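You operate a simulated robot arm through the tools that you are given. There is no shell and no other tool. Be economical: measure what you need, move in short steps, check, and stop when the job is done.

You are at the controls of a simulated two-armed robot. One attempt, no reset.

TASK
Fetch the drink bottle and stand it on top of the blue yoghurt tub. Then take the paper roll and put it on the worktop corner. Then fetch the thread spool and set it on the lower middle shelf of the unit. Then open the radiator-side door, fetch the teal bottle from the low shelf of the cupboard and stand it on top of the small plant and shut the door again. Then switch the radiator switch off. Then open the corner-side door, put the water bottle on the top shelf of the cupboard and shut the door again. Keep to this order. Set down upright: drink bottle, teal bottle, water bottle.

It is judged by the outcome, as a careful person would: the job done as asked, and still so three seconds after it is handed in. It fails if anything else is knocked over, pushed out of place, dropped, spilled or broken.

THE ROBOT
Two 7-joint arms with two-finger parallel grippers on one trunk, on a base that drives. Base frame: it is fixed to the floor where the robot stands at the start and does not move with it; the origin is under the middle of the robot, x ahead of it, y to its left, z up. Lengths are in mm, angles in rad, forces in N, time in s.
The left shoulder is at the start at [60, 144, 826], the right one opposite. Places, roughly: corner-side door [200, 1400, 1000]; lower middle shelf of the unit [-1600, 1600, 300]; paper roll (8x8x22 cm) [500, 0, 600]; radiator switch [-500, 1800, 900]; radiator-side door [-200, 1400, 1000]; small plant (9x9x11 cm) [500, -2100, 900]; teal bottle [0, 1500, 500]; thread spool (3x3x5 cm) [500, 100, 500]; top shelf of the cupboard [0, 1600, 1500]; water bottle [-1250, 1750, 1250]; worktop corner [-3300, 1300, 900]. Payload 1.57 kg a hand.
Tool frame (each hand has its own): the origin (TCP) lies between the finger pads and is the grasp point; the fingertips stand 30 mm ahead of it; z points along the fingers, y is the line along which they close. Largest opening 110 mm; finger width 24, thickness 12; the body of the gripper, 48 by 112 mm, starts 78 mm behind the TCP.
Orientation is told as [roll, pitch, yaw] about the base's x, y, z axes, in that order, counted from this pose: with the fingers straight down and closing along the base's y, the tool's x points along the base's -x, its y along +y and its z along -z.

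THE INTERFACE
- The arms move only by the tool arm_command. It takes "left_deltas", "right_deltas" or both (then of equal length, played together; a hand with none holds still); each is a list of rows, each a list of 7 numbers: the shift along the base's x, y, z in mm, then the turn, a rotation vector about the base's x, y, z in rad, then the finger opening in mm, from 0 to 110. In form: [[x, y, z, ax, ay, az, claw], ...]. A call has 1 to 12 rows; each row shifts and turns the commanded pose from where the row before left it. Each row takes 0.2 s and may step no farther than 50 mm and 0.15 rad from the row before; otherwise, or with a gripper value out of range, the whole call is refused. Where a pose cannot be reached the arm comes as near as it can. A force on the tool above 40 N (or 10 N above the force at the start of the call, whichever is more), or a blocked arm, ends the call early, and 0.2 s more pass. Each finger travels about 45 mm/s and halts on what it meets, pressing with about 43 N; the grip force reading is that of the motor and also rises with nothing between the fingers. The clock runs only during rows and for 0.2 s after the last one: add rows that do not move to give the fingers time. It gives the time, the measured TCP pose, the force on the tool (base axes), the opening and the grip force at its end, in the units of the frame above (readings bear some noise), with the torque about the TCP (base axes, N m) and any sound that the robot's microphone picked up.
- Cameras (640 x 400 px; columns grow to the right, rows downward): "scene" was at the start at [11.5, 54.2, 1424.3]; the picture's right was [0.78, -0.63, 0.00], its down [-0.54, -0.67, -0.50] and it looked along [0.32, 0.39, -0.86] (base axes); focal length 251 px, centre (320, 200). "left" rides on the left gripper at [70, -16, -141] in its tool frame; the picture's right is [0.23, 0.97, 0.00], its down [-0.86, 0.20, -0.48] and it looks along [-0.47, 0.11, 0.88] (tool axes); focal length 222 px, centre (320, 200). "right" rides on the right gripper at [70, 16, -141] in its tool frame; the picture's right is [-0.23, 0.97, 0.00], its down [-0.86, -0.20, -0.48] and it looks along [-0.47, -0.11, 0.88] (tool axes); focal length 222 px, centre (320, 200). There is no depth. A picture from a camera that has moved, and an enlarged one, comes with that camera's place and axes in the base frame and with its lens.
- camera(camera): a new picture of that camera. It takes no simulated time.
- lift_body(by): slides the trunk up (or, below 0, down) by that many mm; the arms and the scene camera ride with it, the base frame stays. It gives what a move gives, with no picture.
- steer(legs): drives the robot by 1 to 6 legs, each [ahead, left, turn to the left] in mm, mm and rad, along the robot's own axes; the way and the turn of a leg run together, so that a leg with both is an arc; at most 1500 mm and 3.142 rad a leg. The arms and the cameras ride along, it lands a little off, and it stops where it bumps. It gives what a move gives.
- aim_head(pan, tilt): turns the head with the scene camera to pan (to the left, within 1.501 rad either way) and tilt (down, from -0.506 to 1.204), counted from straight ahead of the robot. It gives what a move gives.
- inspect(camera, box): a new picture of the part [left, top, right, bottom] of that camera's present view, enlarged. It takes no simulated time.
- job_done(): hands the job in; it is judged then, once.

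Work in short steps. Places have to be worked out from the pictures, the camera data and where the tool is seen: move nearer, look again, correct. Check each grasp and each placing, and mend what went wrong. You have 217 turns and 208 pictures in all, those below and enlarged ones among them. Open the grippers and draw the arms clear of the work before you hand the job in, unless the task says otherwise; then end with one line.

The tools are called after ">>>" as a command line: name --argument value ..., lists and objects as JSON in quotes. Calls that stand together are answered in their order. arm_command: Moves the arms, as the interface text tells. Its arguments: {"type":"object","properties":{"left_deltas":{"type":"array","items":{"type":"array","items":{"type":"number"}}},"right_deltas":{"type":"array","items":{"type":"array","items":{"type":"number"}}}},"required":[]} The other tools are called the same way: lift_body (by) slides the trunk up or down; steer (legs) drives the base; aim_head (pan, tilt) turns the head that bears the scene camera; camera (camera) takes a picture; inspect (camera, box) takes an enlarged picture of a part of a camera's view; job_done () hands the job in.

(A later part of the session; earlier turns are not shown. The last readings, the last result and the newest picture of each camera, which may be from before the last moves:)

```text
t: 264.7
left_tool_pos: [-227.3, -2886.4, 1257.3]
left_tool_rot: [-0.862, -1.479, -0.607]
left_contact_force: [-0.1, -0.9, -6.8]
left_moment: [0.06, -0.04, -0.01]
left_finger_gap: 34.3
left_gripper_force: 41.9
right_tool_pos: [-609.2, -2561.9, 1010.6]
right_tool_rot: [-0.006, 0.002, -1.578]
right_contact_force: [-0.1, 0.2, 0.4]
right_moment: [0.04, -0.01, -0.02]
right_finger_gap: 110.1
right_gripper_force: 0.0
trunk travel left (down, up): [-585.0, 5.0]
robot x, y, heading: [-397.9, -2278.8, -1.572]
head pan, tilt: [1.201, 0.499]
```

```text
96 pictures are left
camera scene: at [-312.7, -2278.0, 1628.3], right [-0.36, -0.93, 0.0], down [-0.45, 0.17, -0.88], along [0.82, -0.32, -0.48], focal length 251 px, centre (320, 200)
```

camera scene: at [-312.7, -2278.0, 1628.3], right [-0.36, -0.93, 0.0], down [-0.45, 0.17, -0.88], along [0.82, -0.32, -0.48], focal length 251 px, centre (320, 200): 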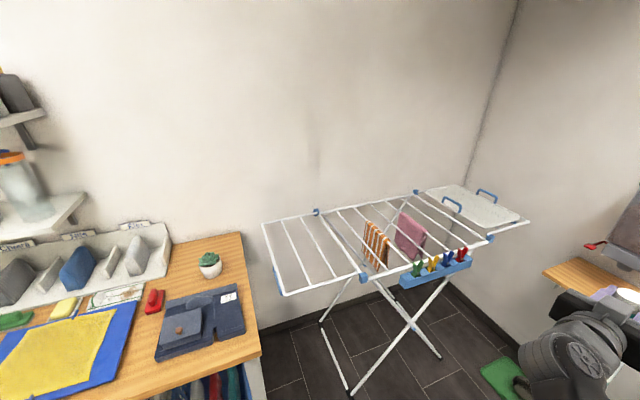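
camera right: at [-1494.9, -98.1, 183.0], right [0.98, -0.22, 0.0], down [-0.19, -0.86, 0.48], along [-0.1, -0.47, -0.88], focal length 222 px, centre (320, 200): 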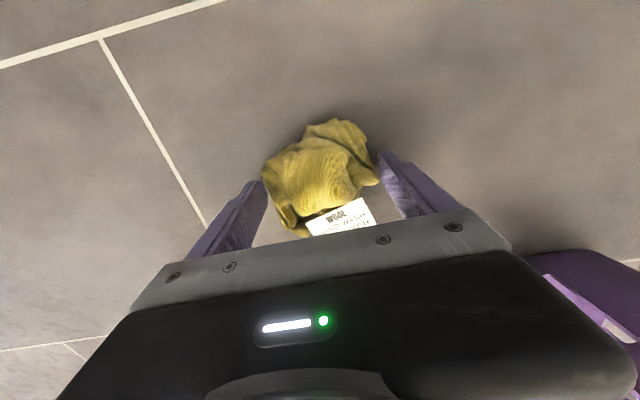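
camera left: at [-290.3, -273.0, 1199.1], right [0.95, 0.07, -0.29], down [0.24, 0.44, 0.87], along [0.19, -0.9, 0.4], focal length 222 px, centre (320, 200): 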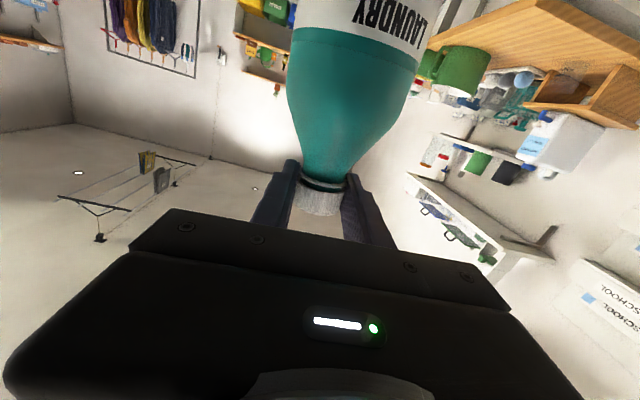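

Plant ≈[503,-2150]. The rack's bars (≈950) stay below the bottle. Turn to heading 0 and re-measure.

>>> steer --legs '[[0, 0, 1.571]]'

>>> aim_head --pan 0.1 --tilt 0.6

>>> camera --camera "scene"

>>> camera --camera "left"

```text
t: 268.9
left_tool_pos: [212.7, -2112.3, 1258.3]
left_tool_rot: [-0.861, -1.479, 0.958]
left_contact_force: [0.3, 0.3, -6.2]
left_moment: [0.06, 0.02, -0.01]
left_finger_gap: 34.4
left_gripper_force: 42.3
right_tool_pos: [-112.5, -2490.3, 1011.3]
right_tool_rot: [-0.007, 0.002, -0.014]
right_contact_force: [0.0, -0.1, 0.3]
right_moment: [0.01, 0.03, 0.01]
right_finger_gap: 109.8
right_gripper_force: 0.1
trunk travel left (down, up): [-585.0, 5.0]
robot x, y, heading: [-396.9, -2273.7, -0.005]
head pan, tilt: [1.201, 0.499]
```

```text
t: 270.3
left_tool_pos: [213.2, -2113.2, 1256.4]
left_tool_rot: [-0.858, -1.479, 0.955]
left_contact_force: [0.3, 0.2, -5.9]
left_moment: [0.05, 0.07, -0.01]
left_finger_gap: 34.5
left_gripper_force: 41.8
right_tool_pos: [-111.9, -2491.4, 1011.0]
right_tool_rot: [-0.007, 0.001, -0.014]
right_contact_force: [0.5, -0.3, 0.1]
right_moment: [0.02, 0.01, -0.01]
right_finger_gap: 110.1
right_gripper_force: 0.0
trunk travel left (down, up): [-585.0, 5.0]
robot x, y, heading: [-399.4, -2274.3, -0.006]
head pan, tilt: [0.099, 0.6]
```

```text
95 pictures are left
camera scene: at [-338.8, -2265.8, 1619.2], right [0.09, -1.0, 0.0], down [-0.56, -0.05, -0.82], along [0.82, 0.08, -0.57], focal length 251 px, centre (320, 200)
```

scene: 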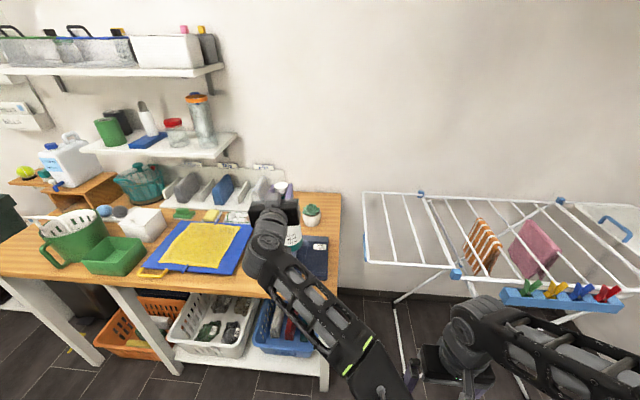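

```text
94 pictures are left
camera left: at [70.2, -2147.0, 1198.7], right [-0.11, 0.95, -0.29], down [-0.45, 0.22, 0.87], along [0.89, 0.23, 0.4], focal length 222 px, centre (320, 200)
```

left: 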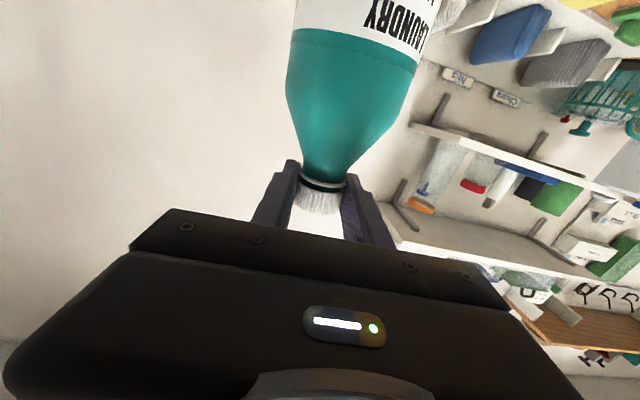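

Plant ≈[497,-2149], top ≈1000. A table leg stands at about (225,-2238), so I extend the arm 50 mm and shift −36 in y here, then drive ahead with care.

>>> arm_command --left_deltas '[[25, -12, 0, 0, 0, 0, 10], [25, -12, 0, 0, 0, 0, 10], [0, -12, 0, 0, 0, 0, 10], [0, 0, 0, 0, 0, 0, 10]]'

>>> steer --legs '[[170, 0, 0]]'

>>> camera --camera "scene"

```text
t: 271.3
left_tool_pos: [264.3, -2148.6, 1255.6]
left_tool_rot: [-0.859, -1.477, 0.952]
left_contact_force: [0.6, 0.2, -6.0]
left_moment: [0.04, 0.07, -0.03]
left_finger_gap: 34.3
left_gripper_force: 42.1
right_tool_pos: [-112.7, -2490.2, 1010.5]
right_tool_rot: [-0.007, 0.002, -0.014]
right_contact_force: [0.2, -0.4, -0.2]
right_moment: [-0.02, 0.01, 0.0]
right_finger_gap: 110.1
right_gripper_force: 0.1
trunk travel left (down, up): [-585.0, 5.0]
robot x, y, heading: [-397.0, -2276.9, -0.014]
head pan, tilt: [0.099, 0.6]
```

```text
t: 272.7
left_tool_pos: [434.5, -2149.7, 1256.0]
left_tool_rot: [-0.847, -1.476, 0.944]
left_contact_force: [0.7, 0.5, -6.0]
left_moment: [0.06, 0.02, 0.01]
left_finger_gap: 34.2
left_gripper_force: 42.3
right_tool_pos: [58.0, -2491.7, 1009.9]
right_tool_rot: [-0.006, 0.002, -0.013]
right_contact_force: [-0.1, 0.7, -1.0]
right_moment: [-0.03, -0.01, 0.01]
right_finger_gap: 110.0
right_gripper_force: 0.0
trunk travel left (down, up): [-585.0, 5.0]
robot x, y, heading: [-224.4, -2279.9, -0.003]
head pan, tilt: [0.099, 0.6]
```

```text
93 pictures are left
camera scene: at [-167.8, -2266.9, 1619.1], right [0.09, -1.0, 0.0], down [-0.56, -0.05, -0.82], along [0.82, 0.08, -0.57], focal length 251 px, centre (320, 200)
```

scene: 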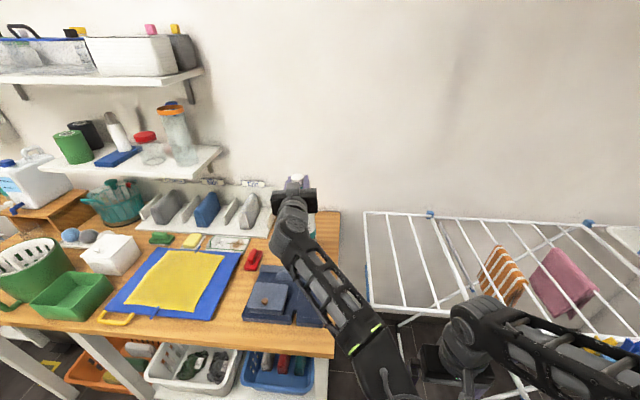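

The hand hides the plant. Back up 170, take zoomed measurements of the plant, then return.

>>> steer --legs '[[-200, 0, 0]]'

>>> inspect --camera "scene" --box '[240, 160, 360, 260]'

```text
t: 274.3
left_tool_pos: [234.7, -2146.6, 1256.7]
left_tool_rot: [-0.865, -1.478, 0.964]
left_contact_force: [-1.1, -0.4, -5.2]
left_moment: [0.02, 0.07, -0.02]
left_finger_gap: 34.8
left_gripper_force: 41.9
right_tool_pos: [-141.0, -2489.6, 1010.6]
right_tool_rot: [-0.007, 0.002, -0.01]
right_contact_force: [0.4, -0.5, 0.3]
right_moment: [0.02, -0.02, 0.01]
right_finger_gap: 110.1
right_gripper_force: 0.1
trunk travel left (down, up): [-585.0, 5.0]
robot x, y, heading: [-427.2, -2277.0, -0.003]
head pan, tilt: [0.099, 0.6]
```

```text
4.00 times, centred on (300, 210) of scene
camera zoom: at [-368.3, -2265.9, 1619.2], right [0.1, -1.0, 0.0], down [-0.56, -0.05, -0.83], along [0.82, 0.08, -0.56], focal length 1002 px, centre (400, 160)
```

zoom: 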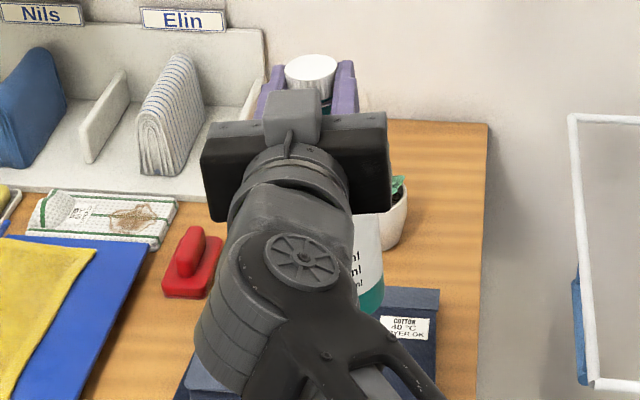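

Partly hidden; swing the hand 100 mm to +y and look again.

>>> arm_command --left_deltas '[[0, 40, 0, 0, 0, 0, 10], [0, 40, 0, 0, 0, 0, 10], [0, 40, 0, 0, 0, 0, 10], [0, 0, 0, 0, 0, 0, 10]]'

>>> inspect --camera "scene" --box '[240, 160, 360, 260]'

```text
t: 275.3
left_tool_pos: [234.8, -2028.4, 1256.8]
left_tool_rot: [-0.847, -1.479, 0.948]
left_contact_force: [-0.1, -0.6, -5.8]
left_moment: [0.01, 0.06, 0.02]
left_finger_gap: 34.8
left_gripper_force: 42.2
right_tool_pos: [-139.9, -2490.6, 1010.6]
right_tool_rot: [-0.007, 0.002, -0.011]
right_contact_force: [-0.2, -0.1, -0.5]
right_moment: [-0.03, 0.0, 0.04]
right_finger_gap: 109.9
right_gripper_force: 0.0
trunk travel left (down, up): [-585.0, 5.0]
robot x, y, heading: [-425.8, -2281.0, -0.002]
head pan, tilt: [0.099, 0.6]
```

```text
4.00 times, centred on (300, 210) of scene
camera zoom: at [-366.9, -2266.7, 1619.2], right [0.1, -1.0, 0.0], down [-0.56, -0.05, -0.82], along [0.82, 0.08, -0.57], focal length 1002 px, centre (400, 160)
```

zoom: 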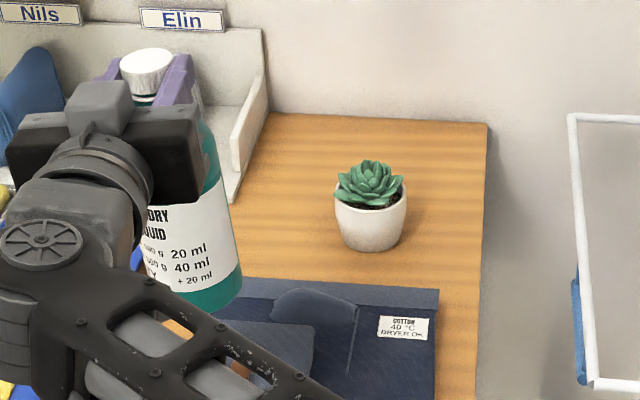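

Plant estimated at ≈[540,-2146], top ≈990. Zoom on the bottle to check its tilt.

>>> inspect --camera "scene" --box '[236, 164, 316, 244]'

>>> camera --camera "left"

```text
5.00 times, centred on (276, 204) of scene
camera zoom: at [-366.9, -2266.7, 1619.2], right [0.1, -1.0, 0.0], down [-0.56, -0.05, -0.82], along [0.82, 0.08, -0.57], focal length 1253 px, centre (540, 180)
```

zoom: 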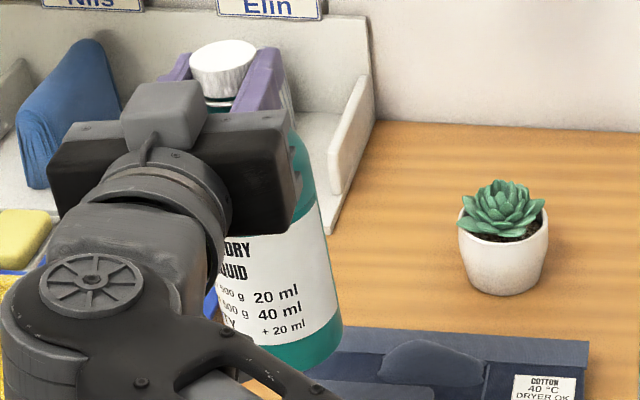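

```text
89 pictures are left
camera left: at [91.3, -2064.0, 1198.1], right [-0.11, 0.95, -0.29], down [-0.45, 0.22, 0.87], along [0.89, 0.23, 0.4], focal length 222 px, centre (320, 200)
```

left: 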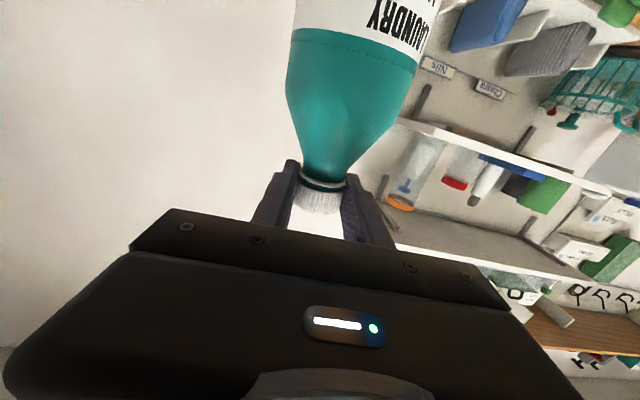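

Bottle leans ~0.05 rad (base toward −y). Correct that, bring the hand back to y≈-2146 with x +40, then drive ahead 262.

>>> arm_command --left_deltas '[[10, -30, 0, 0.025, 0, 0, 10], [10, -30, 0, 0.025, 0, 0, 10], [10, -30, 0, 0, 0, 0, 10], [10, -28, 0, 0, 0, 0, 10], [0, 0, 0, 0, 0, 0, 10]]'

>>> steer --legs '[[262, 0, 0]]'

>>> inspect --camera "scene" --box '[240, 150, 400, 270]'

```text
t: 276.5
left_tool_pos: [276.4, -2144.4, 1258.7]
left_tool_rot: [-0.358, -1.51, 0.457]
left_contact_force: [0.6, -0.2, -6.1]
left_moment: [0.0, 0.05, 0.0]
left_finger_gap: 34.1
left_gripper_force: 42.3
right_tool_pos: [-139.1, -2489.9, 1010.7]
right_tool_rot: [-0.006, 0.002, -0.012]
right_contact_force: [-0.5, 0.3, 0.4]
right_moment: [0.03, 0.0, -0.01]
right_finger_gap: 110.2
right_gripper_force: 0.1
trunk travel left (down, up): [-585.0, 5.0]
robot x, y, heading: [-426.4, -2279.7, -0.007]
head pan, tilt: [0.099, 0.6]
```

```text
t: 278.4
left_tool_pos: [536.3, -2146.9, 1259.2]
left_tool_rot: [-0.342, -1.51, 0.441]
left_contact_force: [0.2, -0.3, -6.4]
left_moment: [-0.03, 0.0, 0.0]
left_finger_gap: 34.3
left_gripper_force: 42.0
right_tool_pos: [119.7, -2491.7, 1010.4]
right_tool_rot: [-0.006, 0.004, -0.012]
right_contact_force: [-0.3, -0.4, 0.0]
right_moment: [0.01, 0.04, -0.01]
right_finger_gap: 110.5
right_gripper_force: 0.0
trunk travel left (down, up): [-585.0, 5.0]
robot x, y, heading: [-166.4, -2277.6, -0.009]
head pan, tilt: [0.099, 0.6]
```

```text
3.33 times, centred on (320, 210) of scene
camera zoom: at [-106.2, -2267.0, 1619.1], right [0.09, -1.0, 0.0], down [-0.56, -0.05, -0.82], along [0.82, 0.08, -0.57], focal length 835 px, centre (320, 167)
```

zoom: 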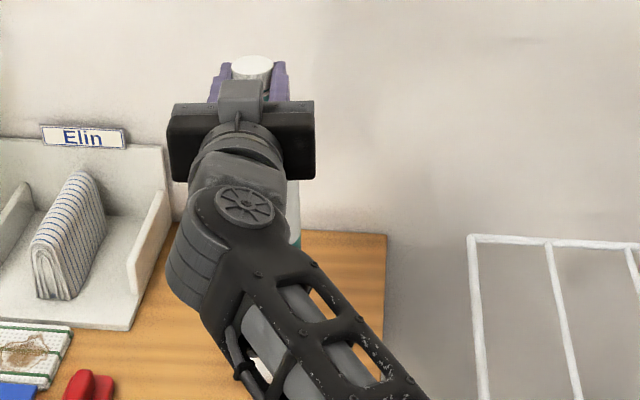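

Head view is blocked by the forearm. Use the right hand's camera as a side view: yaw it left 0.5 rad and tilt it up-forward.

>>> arm_command --right_deltas '[[0, 0, 15, 0, 0, 0.13, 110], [0, 0, 15, 0, 0, 0.13, 110], [0, 0, 15, 0, 0, 0.13, 110], [0, 0, 15, 0, 0, 0.13, 110], [0, 0, 0, 0.065, -0.114, 0, 110], [0, 0, 0, 0.065, -0.114, 0, 110], [0, 0, 0, 0.065, -0.114, 0, 110], [0, 0, 0, 0.065, -0.114, 0, 110], [0, 0, 0, 0.065, -0.114, 0, 110], [0, 0, 0, 0.065, -0.114, 0, 110]]'

>>> camera --camera "right"

```text
t: 280.6
left_tool_pos: [534.8, -2147.5, 1259.0]
left_tool_rot: [-0.344, -1.511, 0.442]
left_contact_force: [0.3, -0.8, -6.3]
left_moment: [-0.01, 0.09, 0.02]
left_finger_gap: 34.4
left_gripper_force: 42.1
right_tool_pos: [175.3, -2527.0, 1135.6]
right_tool_rot: [0.004, -0.785, 0.504]
right_contact_force: [-0.3, -0.2, -0.1]
right_moment: [0.03, 0.0, -0.02]
right_finger_gap: 110.2
right_gripper_force: 0.0
right hand out of reach, approached as far as the arm can: row 6, 7, 8, 9, 10
trunk travel left (down, up): [-585.0, 5.0]
robot x, y, heading: [-165.3, -2274.3, -0.01]
head pan, tilt: [0.099, 0.6]
```

```text
87 pictures are left
camera right: at [37.5, -2586.3, 1186.0], right [-0.33, 0.93, 0.16], down [0.33, -0.05, 0.94], along [0.88, 0.37, -0.29], focal length 222 px, centre (320, 200)
```

right: 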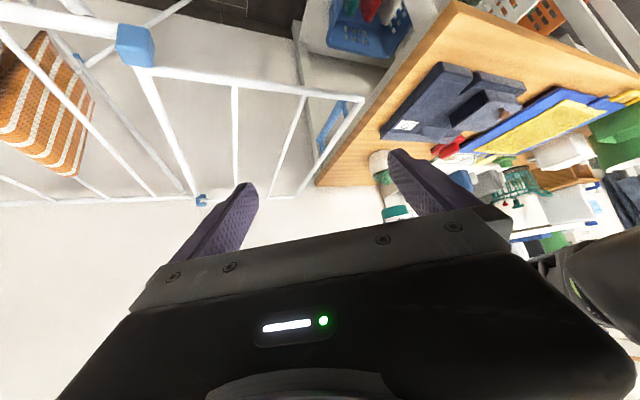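

Zoom on the pot and bottle here.

>>> inspect --camera "right" --box '[330, 120, 450, 240]'

```text
3.33 times, centred on (390, 180) of right
camera zoom: at [37.5, -2586.3, 1186.0], right [-0.33, 0.93, 0.16], down [0.33, -0.05, 0.94], along [0.88, 0.37, -0.29], focal length 740 px, centre (87, 267)
```

zoom: 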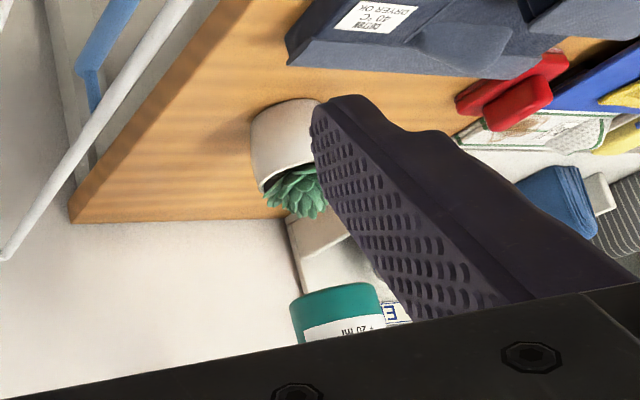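

The bottle base and plant line up: base ≈(541,-2147), plant ≈(543,-2145), gap ≈65 mm. Lower 45 and check again.

>>> arm_command --left_deltas '[[2, 1, -20, 0, 0, 0, 10], [0, 0, -15, 0, 0, 0, 10], [0, 0, -10, 0, 0, 0, 10], [0, 0, 0, 0, 0, 0, 10]]'

>>> inspect --camera "right" --box '[330, 120, 450, 240]'

```text
t: 281.6
left_tool_pos: [536.7, -2147.1, 1214.5]
left_tool_rot: [-0.347, -1.511, 0.448]
left_contact_force: [-0.3, -0.7, -5.6]
left_moment: [0.04, 0.02, 0.01]
left_finger_gap: 34.1
left_gripper_force: 41.6
right_tool_pos: [176.0, -2526.7, 1136.9]
right_tool_rot: [0.005, -0.783, 0.503]
right_contact_force: [-0.1, 0.6, -0.5]
right_moment: [0.0, 0.01, 0.0]
right_finger_gap: 110.1
right_gripper_force: 0.0
trunk travel left (down, up): [-585.0, 5.0]
robot x, y, heading: [-167.1, -2273.7, -0.006]
head pan, tilt: [0.099, 0.6]
```

```text
3.33 times, centred on (390, 180) of right
camera zoom: at [37.6, -2585.6, 1186.1], right [-0.33, 0.93, 0.16], down [0.33, -0.05, 0.94], along [0.88, 0.37, -0.29], focal length 740 px, centre (87, 267)
```

zoom: 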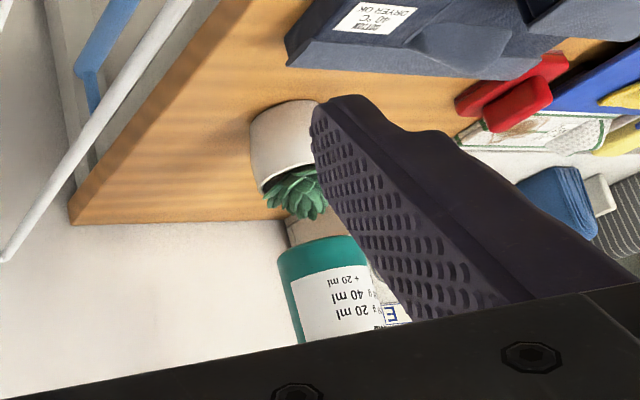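

Lower slowly to contact.

>>> arm_command --left_deltas '[[0, 0, -6, 0, 0, 0, 10], [0, 0, -5, 0, 0, 0, 10], [0, 0, 0, 0, 0, 0, 10]]'

>>> arm_command --left_deltas '[[0, 0, -4, 0, 0, 0, 10], [0, 0, 0, 0, 0, 0, 10]]'

>>> inspect --camera "right" --box '[330, 120, 450, 240]'

```text
t: 282.4
left_tool_pos: [537.7, -2145.7, 1203.8]
left_tool_rot: [-0.348, -1.511, 0.446]
left_contact_force: [-0.4, -0.6, -5.5]
left_moment: [0.01, 0.07, -0.03]
left_finger_gap: 34.1
left_gripper_force: 42.0
right_tool_pos: [176.6, -2525.3, 1135.9]
right_tool_rot: [0.004, -0.784, 0.504]
right_contact_force: [-0.2, 0.6, 0.2]
right_moment: [-0.04, 0.02, -0.01]
right_finger_gap: 110.2
right_gripper_force: 0.1
trunk travel left (down, up): [-585.0, 5.0]
robot x, y, heading: [-164.0, -2278.3, -0.007]
head pan, tilt: [0.099, 0.6]
```

```text
t: 283.0
left_tool_pos: [536.9, -2146.0, 1198.1]
left_tool_rot: [-0.345, -1.509, 0.446]
left_contact_force: [0.3, -0.3, -5.9]
left_moment: [0.02, 0.09, 0.02]
left_finger_gap: 34.5
left_gripper_force: 42.2
right_tool_pos: [176.8, -2525.8, 1136.7]
right_tool_rot: [0.006, -0.784, 0.505]
right_contact_force: [0.2, -0.4, -0.5]
right_moment: [-0.01, 0.02, -0.03]
right_finger_gap: 110.1
right_gripper_force: 0.0
trunk travel left (down, up): [-585.0, 5.0]
robot x, y, heading: [-165.9, -2275.7, -0.001]
head pan, tilt: [0.099, 0.6]
```

```text
3.33 times, centred on (390, 180) of right
camera zoom: at [37.6, -2585.6, 1186.1], right [-0.33, 0.93, 0.16], down [0.33, -0.05, 0.94], along [0.88, 0.37, -0.29], focal length 740 px, centre (87, 267)
```

zoom: 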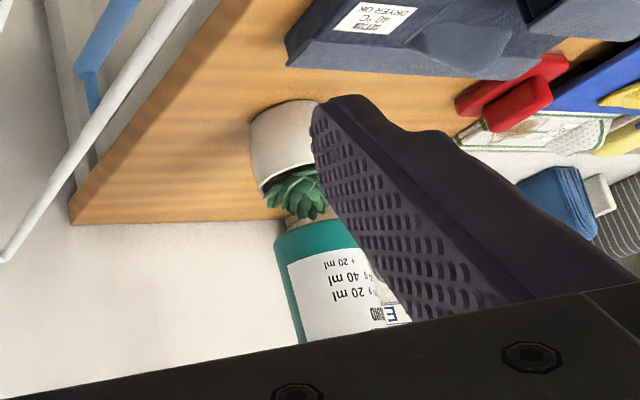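

Near contact; continue in 3–4 mm steps.

>>> arm_command --left_deltas '[[0, 0, -4, 0, 0, 0, 10], [0, 0, 0, 0, 0, 0, 10]]'

>>> arm_command --left_deltas '[[0, 0, -3, 0, 0, 0, 10], [0, 0, 0, 0, 0, 0, 10]]'

>>> arm_command --left_deltas '[[0, 0, -3, 0, 0, 0, 10], [0, 0, 0, 0, 0, 0, 10]]'

>>> inspect --camera "right" --box '[330, 120, 450, 240]'

```text
t: 283.6
left_tool_pos: [537.0, -2146.4, 1195.8]
left_tool_rot: [-0.354, -1.51, 0.451]
left_contact_force: [-0.4, -0.5, -6.8]
left_moment: [0.0, 0.07, -0.02]
left_finger_gap: 34.4
left_gripper_force: 41.9
right_tool_pos: [176.0, -2525.0, 1136.2]
right_tool_rot: [0.005, -0.782, 0.504]
right_contact_force: [0.0, 0.0, 1.4]
right_moment: [0.0, 0.0, 0.01]
right_finger_gap: 110.2
right_gripper_force: 0.1
trunk travel left (down, up): [-585.0, 5.0]
robot x, y, heading: [-164.4, -2277.0, -0.004]
head pan, tilt: [0.099, 0.6]
```

```text
t: 284.2
left_tool_pos: [538.7, -2146.9, 1192.8]
left_tool_rot: [-0.345, -1.508, 0.443]
left_contact_force: [0.6, 0.1, -6.2]
left_moment: [0.01, 0.08, 0.0]
left_finger_gap: 34.5
left_gripper_force: 42.0
right_tool_pos: [177.2, -2525.7, 1136.9]
right_tool_rot: [0.005, -0.783, 0.504]
right_contact_force: [-0.3, -0.3, 0.3]
right_moment: [0.01, -0.02, 0.03]
right_finger_gap: 110.0
right_gripper_force: 0.1
trunk travel left (down, up): [-585.0, 5.0]
robot x, y, heading: [-162.6, -2277.1, -0.009]
head pan, tilt: [0.099, 0.6]
```

```text
t: 284.8
left_tool_pos: [536.8, -2145.0, 1188.0]
left_tool_rot: [-0.352, -1.51, 0.451]
left_contact_force: [-0.7, -0.3, -5.5]
left_moment: [0.04, 0.06, 0.01]
left_finger_gap: 34.4
left_gripper_force: 41.9
right_tool_pos: [176.4, -2525.8, 1137.1]
right_tool_rot: [0.006, -0.783, 0.503]
right_contact_force: [0.6, -0.5, 0.2]
right_moment: [0.0, 0.0, 0.02]
right_finger_gap: 109.9
right_gripper_force: 0.0
trunk travel left (down, up): [-585.0, 5.0]
robot x, y, heading: [-168.8, -2275.7, -0.006]
head pan, tilt: [0.099, 0.6]
```

```text
3.33 times, centred on (390, 180) of right
camera zoom: at [37.6, -2585.6, 1186.1], right [-0.33, 0.93, 0.16], down [0.33, -0.05, 0.94], along [0.88, 0.37, -0.29], focal length 740 px, centre (87, 267)
```

zoom: 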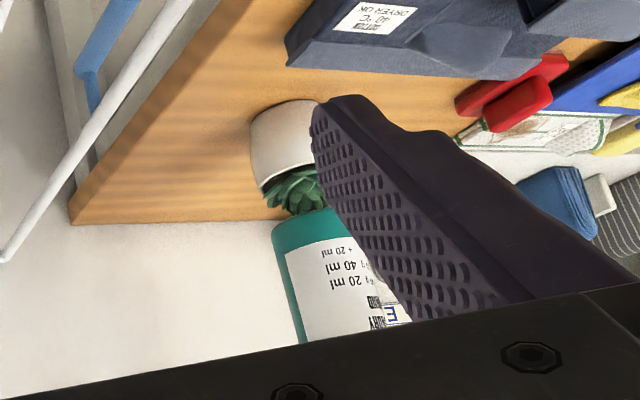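

Continue down.

>>> arm_command --left_deltas '[[0, 0, -3, 0, 0, 0, 10], [0, 0, 0, 0, 0, 0, 10]]'

>>> arm_command --left_deltas '[[0, 0, -3, 0, 0, 0, 10], [0, 0, 0, 0, 0, 0, 10]]'

>>> arm_command --left_deltas '[[0, 0, -3, 0, 0, 0, 10], [0, 0, 0, 0, 0, 0, 10]]'

>>> inspect --camera "right" --box '[330, 120, 450, 240]'

```text
t: 285.4
left_tool_pos: [537.3, -2147.1, 1185.6]
left_tool_rot: [-0.354, -1.51, 0.451]
left_contact_force: [0.8, -0.5, -6.0]
left_moment: [0.01, 0.11, -0.01]
left_finger_gap: 34.3
left_gripper_force: 41.8
right_tool_pos: [176.1, -2526.1, 1136.5]
right_tool_rot: [0.004, -0.783, 0.504]
right_contact_force: [-0.5, -0.4, 0.3]
right_moment: [-0.01, -0.02, 0.0]
right_finger_gap: 110.1
right_gripper_force: 0.1
trunk travel left (down, up): [-585.0, 5.0]
robot x, y, heading: [-166.3, -2273.9, -0.002]
head pan, tilt: [0.099, 0.6]
```

```text
t: 286.0
left_tool_pos: [538.5, -2147.4, 1183.0]
left_tool_rot: [-0.346, -1.511, 0.445]
left_contact_force: [-0.5, 0.5, -5.7]
left_moment: [0.02, 0.04, 0.0]
left_finger_gap: 34.6
left_gripper_force: 41.9
right_tool_pos: [176.5, -2525.6, 1135.7]
right_tool_rot: [0.005, -0.785, 0.504]
right_contact_force: [0.2, -0.8, 0.2]
right_moment: [-0.02, 0.03, 0.0]
right_finger_gap: 110.0
right_gripper_force: 0.0
trunk travel left (down, up): [-585.0, 5.0]
robot x, y, heading: [-161.3, -2277.3, -0.003]
head pan, tilt: [0.099, 0.6]
```

```text
t: 286.6
left_tool_pos: [536.8, -2147.1, 1179.3]
left_tool_rot: [-0.345, -1.51, 0.447]
left_contact_force: [-0.5, -0.3, -6.3]
left_moment: [0.02, 0.09, 0.03]
left_finger_gap: 34.7
left_gripper_force: 42.1
right_tool_pos: [175.6, -2526.1, 1136.8]
right_tool_rot: [0.005, -0.786, 0.504]
right_contact_force: [-0.6, -0.5, -0.6]
right_moment: [0.03, -0.02, 0.02]
right_finger_gap: 109.9
right_gripper_force: 0.0
trunk travel left (down, up): [-585.0, 5.0]
robot x, y, heading: [-168.6, -2282.8, -0.006]
head pan, tilt: [0.099, 0.6]
```

```text
3.33 times, centred on (390, 180) of right
camera zoom: at [37.7, -2585.6, 1186.1], right [-0.33, 0.93, 0.16], down [0.33, -0.05, 0.94], along [0.88, 0.37, -0.29], focal length 740 px, centre (87, 267)
```

zoom: 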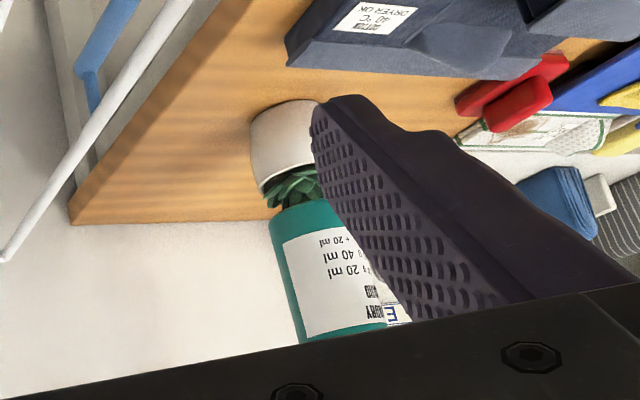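

Continue; contact is expected any moment.

>>> arm_command --left_deltas '[[0, 0, -3, 0, 0, 0, 10], [0, 0, 0, 0, 0, 0, 10]]'

>>> arm_command --left_deltas '[[0, 0, -3, 0, 0, 0, 10], [0, 0, 0, 0, 0, 0, 10]]'

>>> arm_command --left_deltas '[[0, 0, -3, 0, 0, 0, 10], [0, 0, 0, 0, 0, 0, 10]]'

>>> inspect --camera "right" --box '[330, 120, 450, 240]'

```text
t: 287.2
left_tool_pos: [536.4, -2146.2, 1178.0]
left_tool_rot: [-0.364, -1.512, 0.461]
left_contact_force: [-0.1, -0.2, 1.1]
left_moment: [0.04, -0.08, 0.0]
left_finger_gap: 34.8
left_gripper_force: 42.0
right_tool_pos: [174.9, -2526.0, 1136.3]
right_tool_rot: [0.004, -0.784, 0.504]
right_contact_force: [0.5, 0.5, -0.3]
right_moment: [0.02, 0.02, 0.01]
right_finger_gap: 110.1
right_gripper_force: 0.0
trunk travel left (down, up): [-585.0, 5.0]
robot x, y, heading: [-162.4, -2277.7, -0.003]
head pan, tilt: [0.099, 0.6]
```

```text
t: 287.8
left_tool_pos: [534.7, -2148.4, 1176.4]
left_tool_rot: [-0.405, -1.516, 0.506]
left_contact_force: [0.9, -1.2, 14.3]
left_moment: [0.34, -0.41, -0.04]
left_finger_gap: 34.8
left_gripper_force: 42.4
right_tool_pos: [174.3, -2525.5, 1137.3]
right_tool_rot: [0.003, -0.786, 0.506]
right_contact_force: [-0.1, 0.6, -0.4]
right_moment: [0.0, 0.04, -0.01]
right_finger_gap: 110.0
right_gripper_force: 0.1
trunk travel left (down, up): [-585.0, 5.0]
robot x, y, heading: [-165.2, -2276.5, -0.007]
head pan, tilt: [0.099, 0.6]
```

```text
t: 288.4
left_tool_pos: [533.8, -2147.9, 1177.3]
left_tool_rot: [-0.444, -1.52, 0.544]
left_contact_force: [3.0, -2.5, 30.2]
left_moment: [0.14, -0.72, 0.0]
left_finger_gap: 34.4
left_gripper_force: 41.8
right_tool_pos: [173.9, -2527.3, 1137.9]
right_tool_rot: [0.002, -0.785, 0.505]
right_contact_force: [-0.3, -0.2, 0.3]
right_moment: [0.0, -0.03, 0.02]
right_finger_gap: 110.1
right_gripper_force: 0.0
trunk travel left (down, up): [-585.0, 5.0]
robot x, y, heading: [-172.6, -2279.2, -0.003]
head pan, tilt: [0.099, 0.6]
```

```text
3.33 times, centred on (390, 180) of right
camera zoom: at [34.9, -2586.5, 1186.6], right [-0.33, 0.93, 0.16], down [0.33, -0.05, 0.94], along [0.88, 0.37, -0.29], focal length 740 px, centre (87, 267)
```

zoom: 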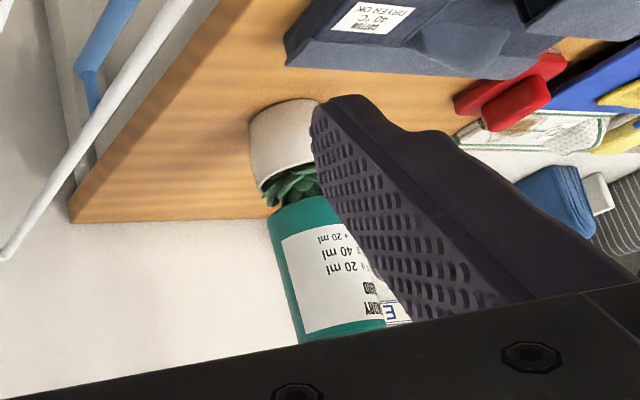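

Contact (30 N). Ease up 5 mm, then open slightly and watch that the bottle stays.

>>> arm_command --left_deltas '[[0, 0, 3, 0, 0, 0, 10], [0, 0, 2, 0, 0, 0, 10], [0, 0, 0, 0, 0, 0, 10]]'

>>> arm_command --left_deltas '[[0, 0, 0, 0, 0, 0, 37], [0, 0, 0, 0, 0, 0, 40], [0, 0, 0, 0, 0, 0, 42]]'

>>> camera --camera "left"

>>> inspect --camera "right" --box '[330, 120, 450, 240]'

```text
t: 289.2
left_tool_pos: [535.9, -2147.7, 1178.3]
left_tool_rot: [-0.338, -1.511, 0.437]
left_contact_force: [0.4, -2.3, 14.7]
left_moment: [-0.03, -0.24, -0.03]
left_finger_gap: 34.5
left_gripper_force: 41.7
right_tool_pos: [174.7, -2526.5, 1136.3]
right_tool_rot: [0.005, -0.784, 0.505]
right_contact_force: [-0.8, 0.4, -0.4]
right_moment: [0.02, 0.01, 0.01]
right_finger_gap: 110.0
right_gripper_force: 0.0
trunk travel left (down, up): [-585.0, 5.0]
robot x, y, heading: [-163.8, -2279.8, -0.004]
head pan, tilt: [0.099, 0.6]
```

```text
t: 290.0
left_tool_pos: [538.0, -2146.5, 1176.7]
left_tool_rot: [-0.341, -1.511, 0.442]
left_contact_force: [0.9, -0.9, -0.1]
left_moment: [0.03, 0.0, 0.02]
left_finger_gap: 42.6
left_gripper_force: 0.0
right_tool_pos: [174.6, -2525.9, 1135.8]
right_tool_rot: [0.006, -0.783, 0.504]
right_contact_force: [-0.3, 0.7, 0.1]
right_moment: [-0.01, -0.03, 0.01]
right_finger_gap: 110.1
right_gripper_force: 0.0
trunk travel left (down, up): [-585.0, 5.0]
robot x, y, heading: [-164.0, -2275.4, -0.007]
head pan, tilt: [0.099, 0.6]
```

```text
80 pictures are left
camera left: at [394.0, -2178.8, 1115.7], right [-0.11, 0.96, -0.25], down [-0.45, 0.17, 0.88], along [0.89, 0.21, 0.41], focal length 222 px, centre (320, 200)
```

left: 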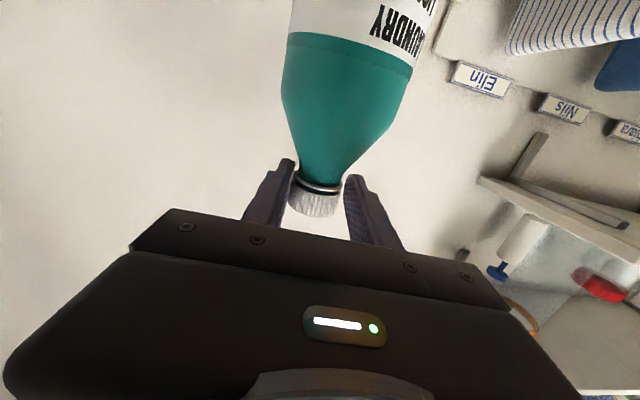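

```text
3.33 times, centred on (390, 180) of right
camera zoom: at [37.0, -2585.8, 1186.1], right [-0.33, 0.93, 0.16], down [0.33, -0.05, 0.94], along [0.88, 0.37, -0.29], focal length 740 px, centre (87, 267)
```

zoom: 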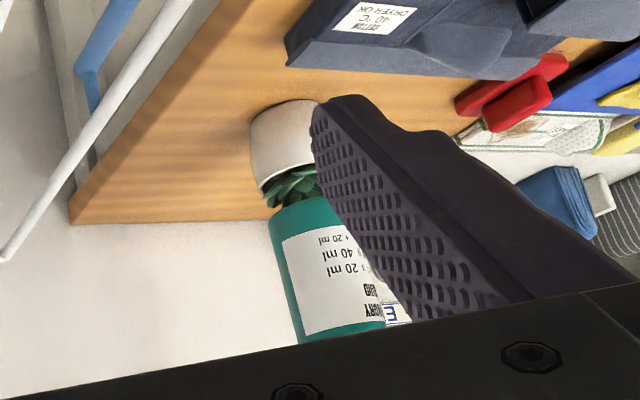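

It stands on its own. Open wider, wait a moment, and back straight away (−x).

>>> arm_command --left_deltas '[[0, 0, 0, 0, 0, 0, 55], [0, 0, 0, 0, 0, 0, 70], [0, 0, 0, 0, 0, 0, 85], [0, 0, 0, 0, 0, 0, 85], [0, 0, 0, 0, 0, 0, 85]]'

>>> steer --legs '[[-260, 0, 0]]'

>>> camera --camera "scene"

```text
t: 291.2
left_tool_pos: [537.0, -2146.6, 1176.3]
left_tool_rot: [-0.353, -1.511, 0.45]
left_contact_force: [-0.1, 0.8, 0.5]
left_moment: [0.01, -0.01, 0.02]
left_finger_gap: 85.0
left_gripper_force: 0.1
right_tool_pos: [175.6, -2525.4, 1137.8]
right_tool_rot: [0.004, -0.782, 0.506]
right_contact_force: [0.1, 0.3, -0.4]
right_moment: [0.0, -0.02, 0.02]
right_finger_gap: 110.0
right_gripper_force: 0.1
trunk travel left (down, up): [-585.0, 5.0]
robot x, y, heading: [-166.5, -2276.0, -0.007]
head pan, tilt: [0.099, 0.6]
```

```text
t: 293.0
left_tool_pos: [281.3, -2146.5, 1176.1]
left_tool_rot: [-0.362, -1.512, 0.455]
left_contact_force: [-0.5, 0.5, 0.4]
left_moment: [0.03, 0.01, 0.0]
left_finger_gap: 84.9
left_gripper_force: 0.1
right_tool_pos: [-81.8, -2525.3, 1136.5]
right_tool_rot: [0.003, -0.785, 0.504]
right_contact_force: [-0.7, 0.1, 0.0]
right_moment: [-0.02, -0.04, 0.03]
right_finger_gap: 110.2
right_gripper_force: 0.1
trunk travel left (down, up): [-585.0, 5.0]
robot x, y, heading: [-419.0, -2275.9, -0.007]
head pan, tilt: [0.099, 0.6]
```

```text
78 pictures are left
camera scene: at [-364.9, -2265.8, 1619.3], right [0.09, -1.0, 0.0], down [-0.56, -0.05, -0.83], along [0.82, 0.08, -0.56], focal length 251 px, centre (320, 200)
```

scene: 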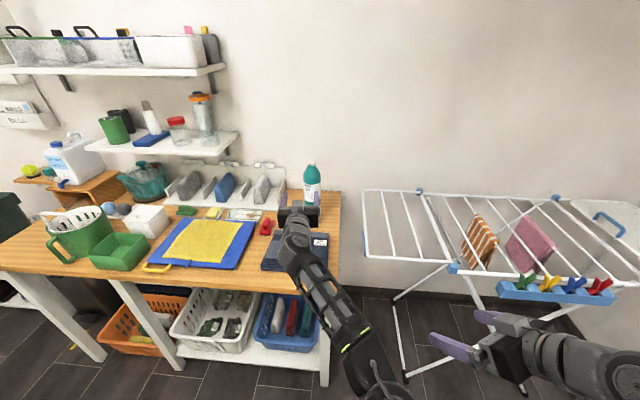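

Teal bottle stands on the plant. Next shut the door: turn to +y, lower the trunk a bit, and drive back to the cupboard's left side.

>>> steer --legs '[[-40, 0, 0], [0, 0, 1.577], [1400, 0, 0], [1100, 0, 0]]'

>>> lift_body --by -320

>>> arm_command --left_deltas '[[0, 0, 0, 0, 0, 0, 60], [0, 0, 0, 0, 0, 0, 40], [0, 0, 0, 0, 0, 0, 20], [0, 0, 0, 0, 0, 0, 0], [0, 0, 0, 0, 0, 0, 0], [0, 0, 0, 0, 0, 0, 0]]'

>>> aim_head --pan 0.0 --tilt 0.5

>>> camera --camera "scene"

```text
t: 309.6
left_tool_pos: [-612.7, 937.5, 1176.3]
left_tool_rot: [-0.351, -1.512, 2.022]
left_contact_force: [-0.3, -0.7, -0.7]
left_moment: [0.01, 0.05, 0.01]
left_finger_gap: 85.1
left_gripper_force: 0.0
right_tool_pos: [-233.1, 576.4, 1137.7]
right_tool_rot: [0.004, -0.783, 2.08]
right_contact_force: [-0.8, -0.2, 0.4]
right_moment: [0.03, -0.03, -0.02]
right_finger_gap: 110.0
right_gripper_force: 0.1
trunk travel left (down, up): [-585.0, 5.0]
robot x, y, heading: [-480.3, 238.0, 1.57]
head pan, tilt: [0.099, 0.6]
```

```text
t: 312.8
left_tool_pos: [-613.5, 936.7, 855.7]
left_tool_rot: [-0.354, -1.512, 2.025]
left_contact_force: [-0.5, 1.6, 0.2]
left_moment: [-0.01, 0.0, 0.02]
left_finger_gap: 85.0
left_gripper_force: 0.1
right_tool_pos: [-234.4, 576.8, 817.4]
right_tool_rot: [0.006, -0.783, 2.078]
right_contact_force: [-0.2, 0.1, 0.5]
right_moment: [-0.01, 0.03, 0.02]
right_finger_gap: 109.8
right_gripper_force: 0.1
trunk travel left (down, up): [-265.0, 325.0]
robot x, y, heading: [-481.5, 235.0, 1.574]
head pan, tilt: [0.099, 0.6]
```

```text
t: 314.2
left_tool_pos: [-612.4, 936.4, 856.5]
left_tool_rot: [-0.352, -1.511, 2.025]
left_contact_force: [1.0, -0.1, 0.6]
left_moment: [0.01, -0.02, -0.01]
left_finger_gap: 0.1
left_gripper_force: 18.2
right_tool_pos: [-233.5, 576.5, 816.3]
right_tool_rot: [0.005, -0.783, 2.08]
right_contact_force: [-0.1, -0.3, -0.6]
right_moment: [0.01, 0.02, 0.01]
right_finger_gap: 109.9
right_gripper_force: 0.0
trunk travel left (down, up): [-265.0, 325.0]
robot x, y, heading: [-481.2, 233.5, 1.57]
head pan, tilt: [0.099, 0.6]
```

```text
t: 314.9
left_tool_pos: [-612.7, 936.7, 855.8]
left_tool_rot: [-0.352, -1.51, 2.023]
left_contact_force: [-0.6, 0.3, 0.6]
left_moment: [0.02, 0.0, 0.03]
left_finger_gap: 0.0
left_gripper_force: 21.3
right_tool_pos: [-232.5, 577.1, 816.6]
right_tool_rot: [0.007, -0.784, 2.077]
right_contact_force: [-0.1, 0.2, -0.4]
right_moment: [0.0, 0.01, 0.0]
right_finger_gap: 109.9
right_gripper_force: 0.0
trunk travel left (down, up): [-265.0, 325.0]
robot x, y, heading: [-479.5, 233.2, 1.563]
head pan, tilt: [0.0, 0.499]
```

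```text
77 pictures are left
camera scene: at [-481.1, 297.5, 1308.2], right [1.0, 0.0, 0.0], down [0.0, -0.48, -0.88], along [0.0, 0.88, -0.48], focal length 251 px, centre (320, 200)
```

scene: 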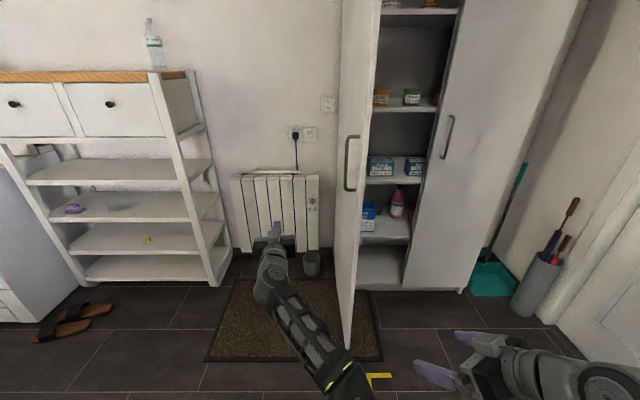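

Drive ahead to bring the closed fingers beside the door's outer face, then push it right.

>>> steer --legs '[[215, 0, 0], [0, -330, 0]]'

>>> camera --camera "scene"

```text
t: 318.3
left_tool_pos: [-272.6, 1149.6, 856.5]
left_tool_rot: [-0.353, -1.513, 2.019]
left_contact_force: [-0.3, -0.5, -0.5]
left_moment: [0.01, -0.01, 0.02]
left_finger_gap: 0.0
left_gripper_force: 21.0
right_tool_pos: [106.0, 787.5, 816.8]
right_tool_rot: [0.004, -0.784, 2.072]
right_contact_force: [-1.0, -0.4, 0.6]
right_moment: [-0.01, 0.01, 0.0]
right_finger_gap: 110.1
right_gripper_force: 0.0
trunk travel left (down, up): [-265.0, 325.0]
robot x, y, heading: [-147.2, 441.9, 1.563]
head pan, tilt: [0.0, 0.499]
```

```text
76 pictures are left
camera scene: at [-144.1, 509.3, 1308.3], right [1.0, -0.01, 0.0], down [0.0, -0.48, -0.88], along [0.01, 0.88, -0.48], focal length 251 px, centre (320, 200)
```

scene: 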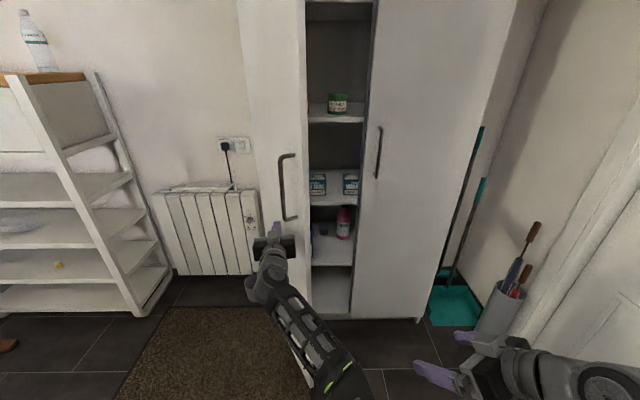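

Continue pushing diagonally to close.

>>> steer --legs '[[80, -80, 0], [70, -50, 0], [55, -20, 0]]'

>>> camera --camera "scene"

```text
t: 320.8
left_tool_pos: [-120.9, 1351.9, 856.1]
left_tool_rot: [-0.35, -1.512, 2.019]
left_contact_force: [0.7, 0.1, -0.4]
left_moment: [0.0, -0.01, -0.02]
left_finger_gap: 0.0
left_gripper_force: 21.4
right_tool_pos: [257.2, 987.6, 816.6]
right_tool_rot: [0.005, -0.783, 2.073]
right_contact_force: [0.3, 0.1, -0.4]
right_moment: [0.0, 0.0, 0.02]
right_finger_gap: 109.9
right_gripper_force: 0.1
trunk travel left (down, up): [-265.0, 325.0]
robot x, y, heading: [6.1, 646.8, 1.561]
head pan, tilt: [0.0, 0.499]
```

```text
75 pictures are left
camera scene: at [7.6, 711.3, 1308.3], right [1.0, -0.01, 0.0], down [0.0, -0.48, -0.88], along [0.01, 0.88, -0.48], focal length 251 px, centre (320, 200)
```

scene: 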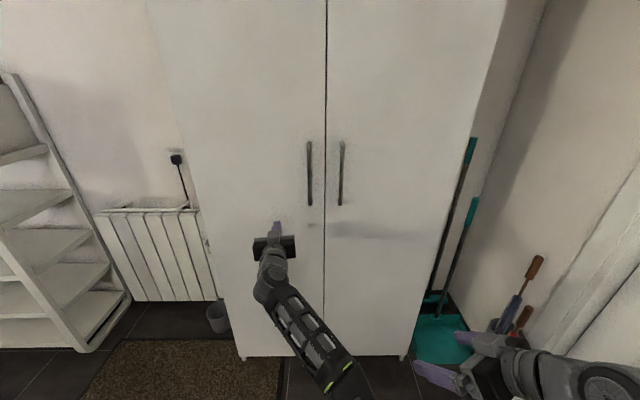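

Nearly shut; press gently a bit further to be sure.

>>> steer --legs '[[25, 0, 0]]'

>>> inspect --camera "scene" --box '[240, 60, 440, 260]'

```text
t: 321.7
left_tool_pos: [-120.2, 1368.2, 856.0]
left_tool_rot: [-0.311, -1.51, 1.975]
left_contact_force: [1.7, -11.4, -0.5]
left_moment: [0.07, -0.02, -0.09]
left_finger_gap: 0.0
left_gripper_force: 21.1
right_tool_pos: [256.7, 1007.5, 816.0]
right_tool_rot: [0.003, -0.784, 2.076]
right_contact_force: [0.1, -0.5, 0.2]
right_moment: [-0.02, 0.01, -0.01]
right_finger_gap: 109.9
right_gripper_force: 0.1
trunk travel left (down, up): [-265.0, 325.0]
robot x, y, heading: [9.1, 663.9, 1.564]
head pan, tilt: [0.0, 0.499]
stopped in leg 1: the force on the tool passed its limit (the readings are from after the stop); the commanded pose is now the measured one
```

```text
2.00 times, centred on (340, 160) of scene
camera zoom: at [7.9, 729.6, 1308.4], right [1.0, -0.01, 0.0], down [0.0, -0.48, -0.88], along [0.01, 0.88, -0.48], focal length 501 px, centre (280, 280)
```

zoom: 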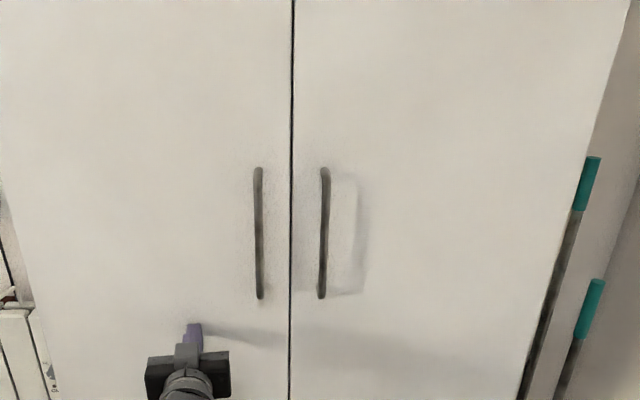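

Door shut. Now the radiator switch: back off, slide left to x≈-390, and zoom on the switch.

>>> steer --legs '[[-110, 0, 0], [0, 385, 0], [200, 0, 0]]'

>>> aim_head --pan 0.1 --tilt 0.35

>>> camera --camera "scene"

>>> camera --camera "left"

```text
t: 326.1
left_tool_pos: [-492.5, 1469.1, 854.8]
left_tool_rot: [-0.305, -1.508, 1.963]
left_contact_force: [0.9, 0.3, -0.6]
left_moment: [0.01, 0.01, -0.01]
left_finger_gap: 0.1
left_gripper_force: 21.4
right_tool_pos: [-115.6, 1107.0, 816.5]
right_tool_rot: [0.003, -0.784, 2.067]
right_contact_force: [0.2, -0.1, 0.2]
right_moment: [-0.01, -0.02, -0.01]
right_finger_gap: 109.9
right_gripper_force: 0.0
trunk travel left (down, up): [-265.0, 325.0]
robot x, y, heading: [-367.4, 765.1, 1.555]
head pan, tilt: [0.0, 0.499]
```

```text
t: 326.8
left_tool_pos: [-491.4, 1468.9, 855.8]
left_tool_rot: [-0.304, -1.509, 1.963]
left_contact_force: [-0.4, -0.2, 1.6]
left_moment: [-0.03, -0.01, 0.0]
left_finger_gap: 0.0
left_gripper_force: 21.4
right_tool_pos: [-116.2, 1106.6, 815.3]
right_tool_rot: [0.001, -0.783, 2.07]
right_contact_force: [-0.4, -1.0, -0.8]
right_moment: [0.0, -0.01, -0.01]
right_finger_gap: 109.9
right_gripper_force: 0.0
trunk travel left (down, up): [-265.0, 325.0]
robot x, y, heading: [-367.7, 769.5, 1.555]
head pan, tilt: [0.099, 0.351]
```

```text
73 pictures are left
camera scene: at [-376.1, 832.4, 1321.9], right [1.0, 0.09, 0.0], down [0.03, -0.34, -0.94], along [-0.08, 0.94, -0.34], focal length 251 px, centre (320, 200)
```

scene: 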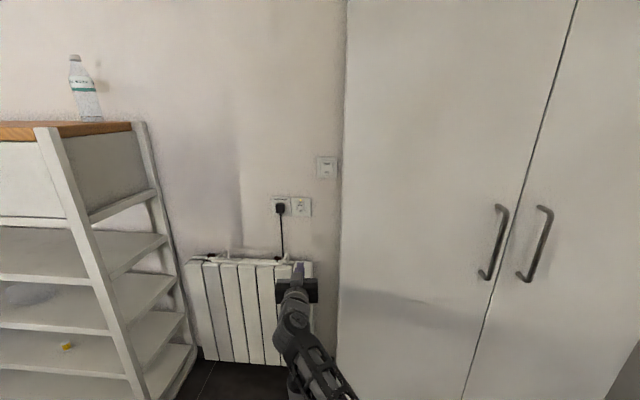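

```text
72 pictures are left
camera left: at [-462.0, 1326.0, 795.6], right [-0.96, -0.1, -0.24], down [-0.18, -0.44, 0.88], along [-0.2, 0.89, 0.41], focal length 222 px, centre (320, 200)
```

left: 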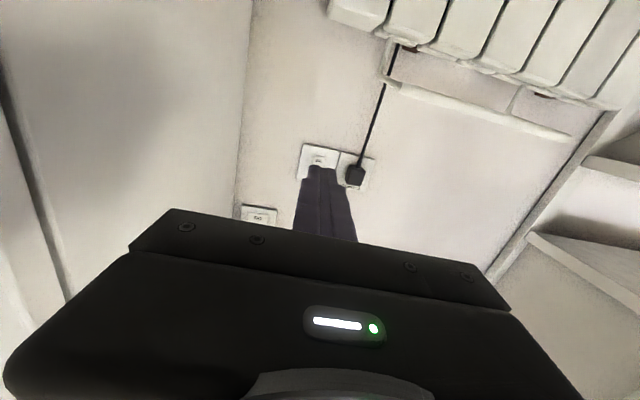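

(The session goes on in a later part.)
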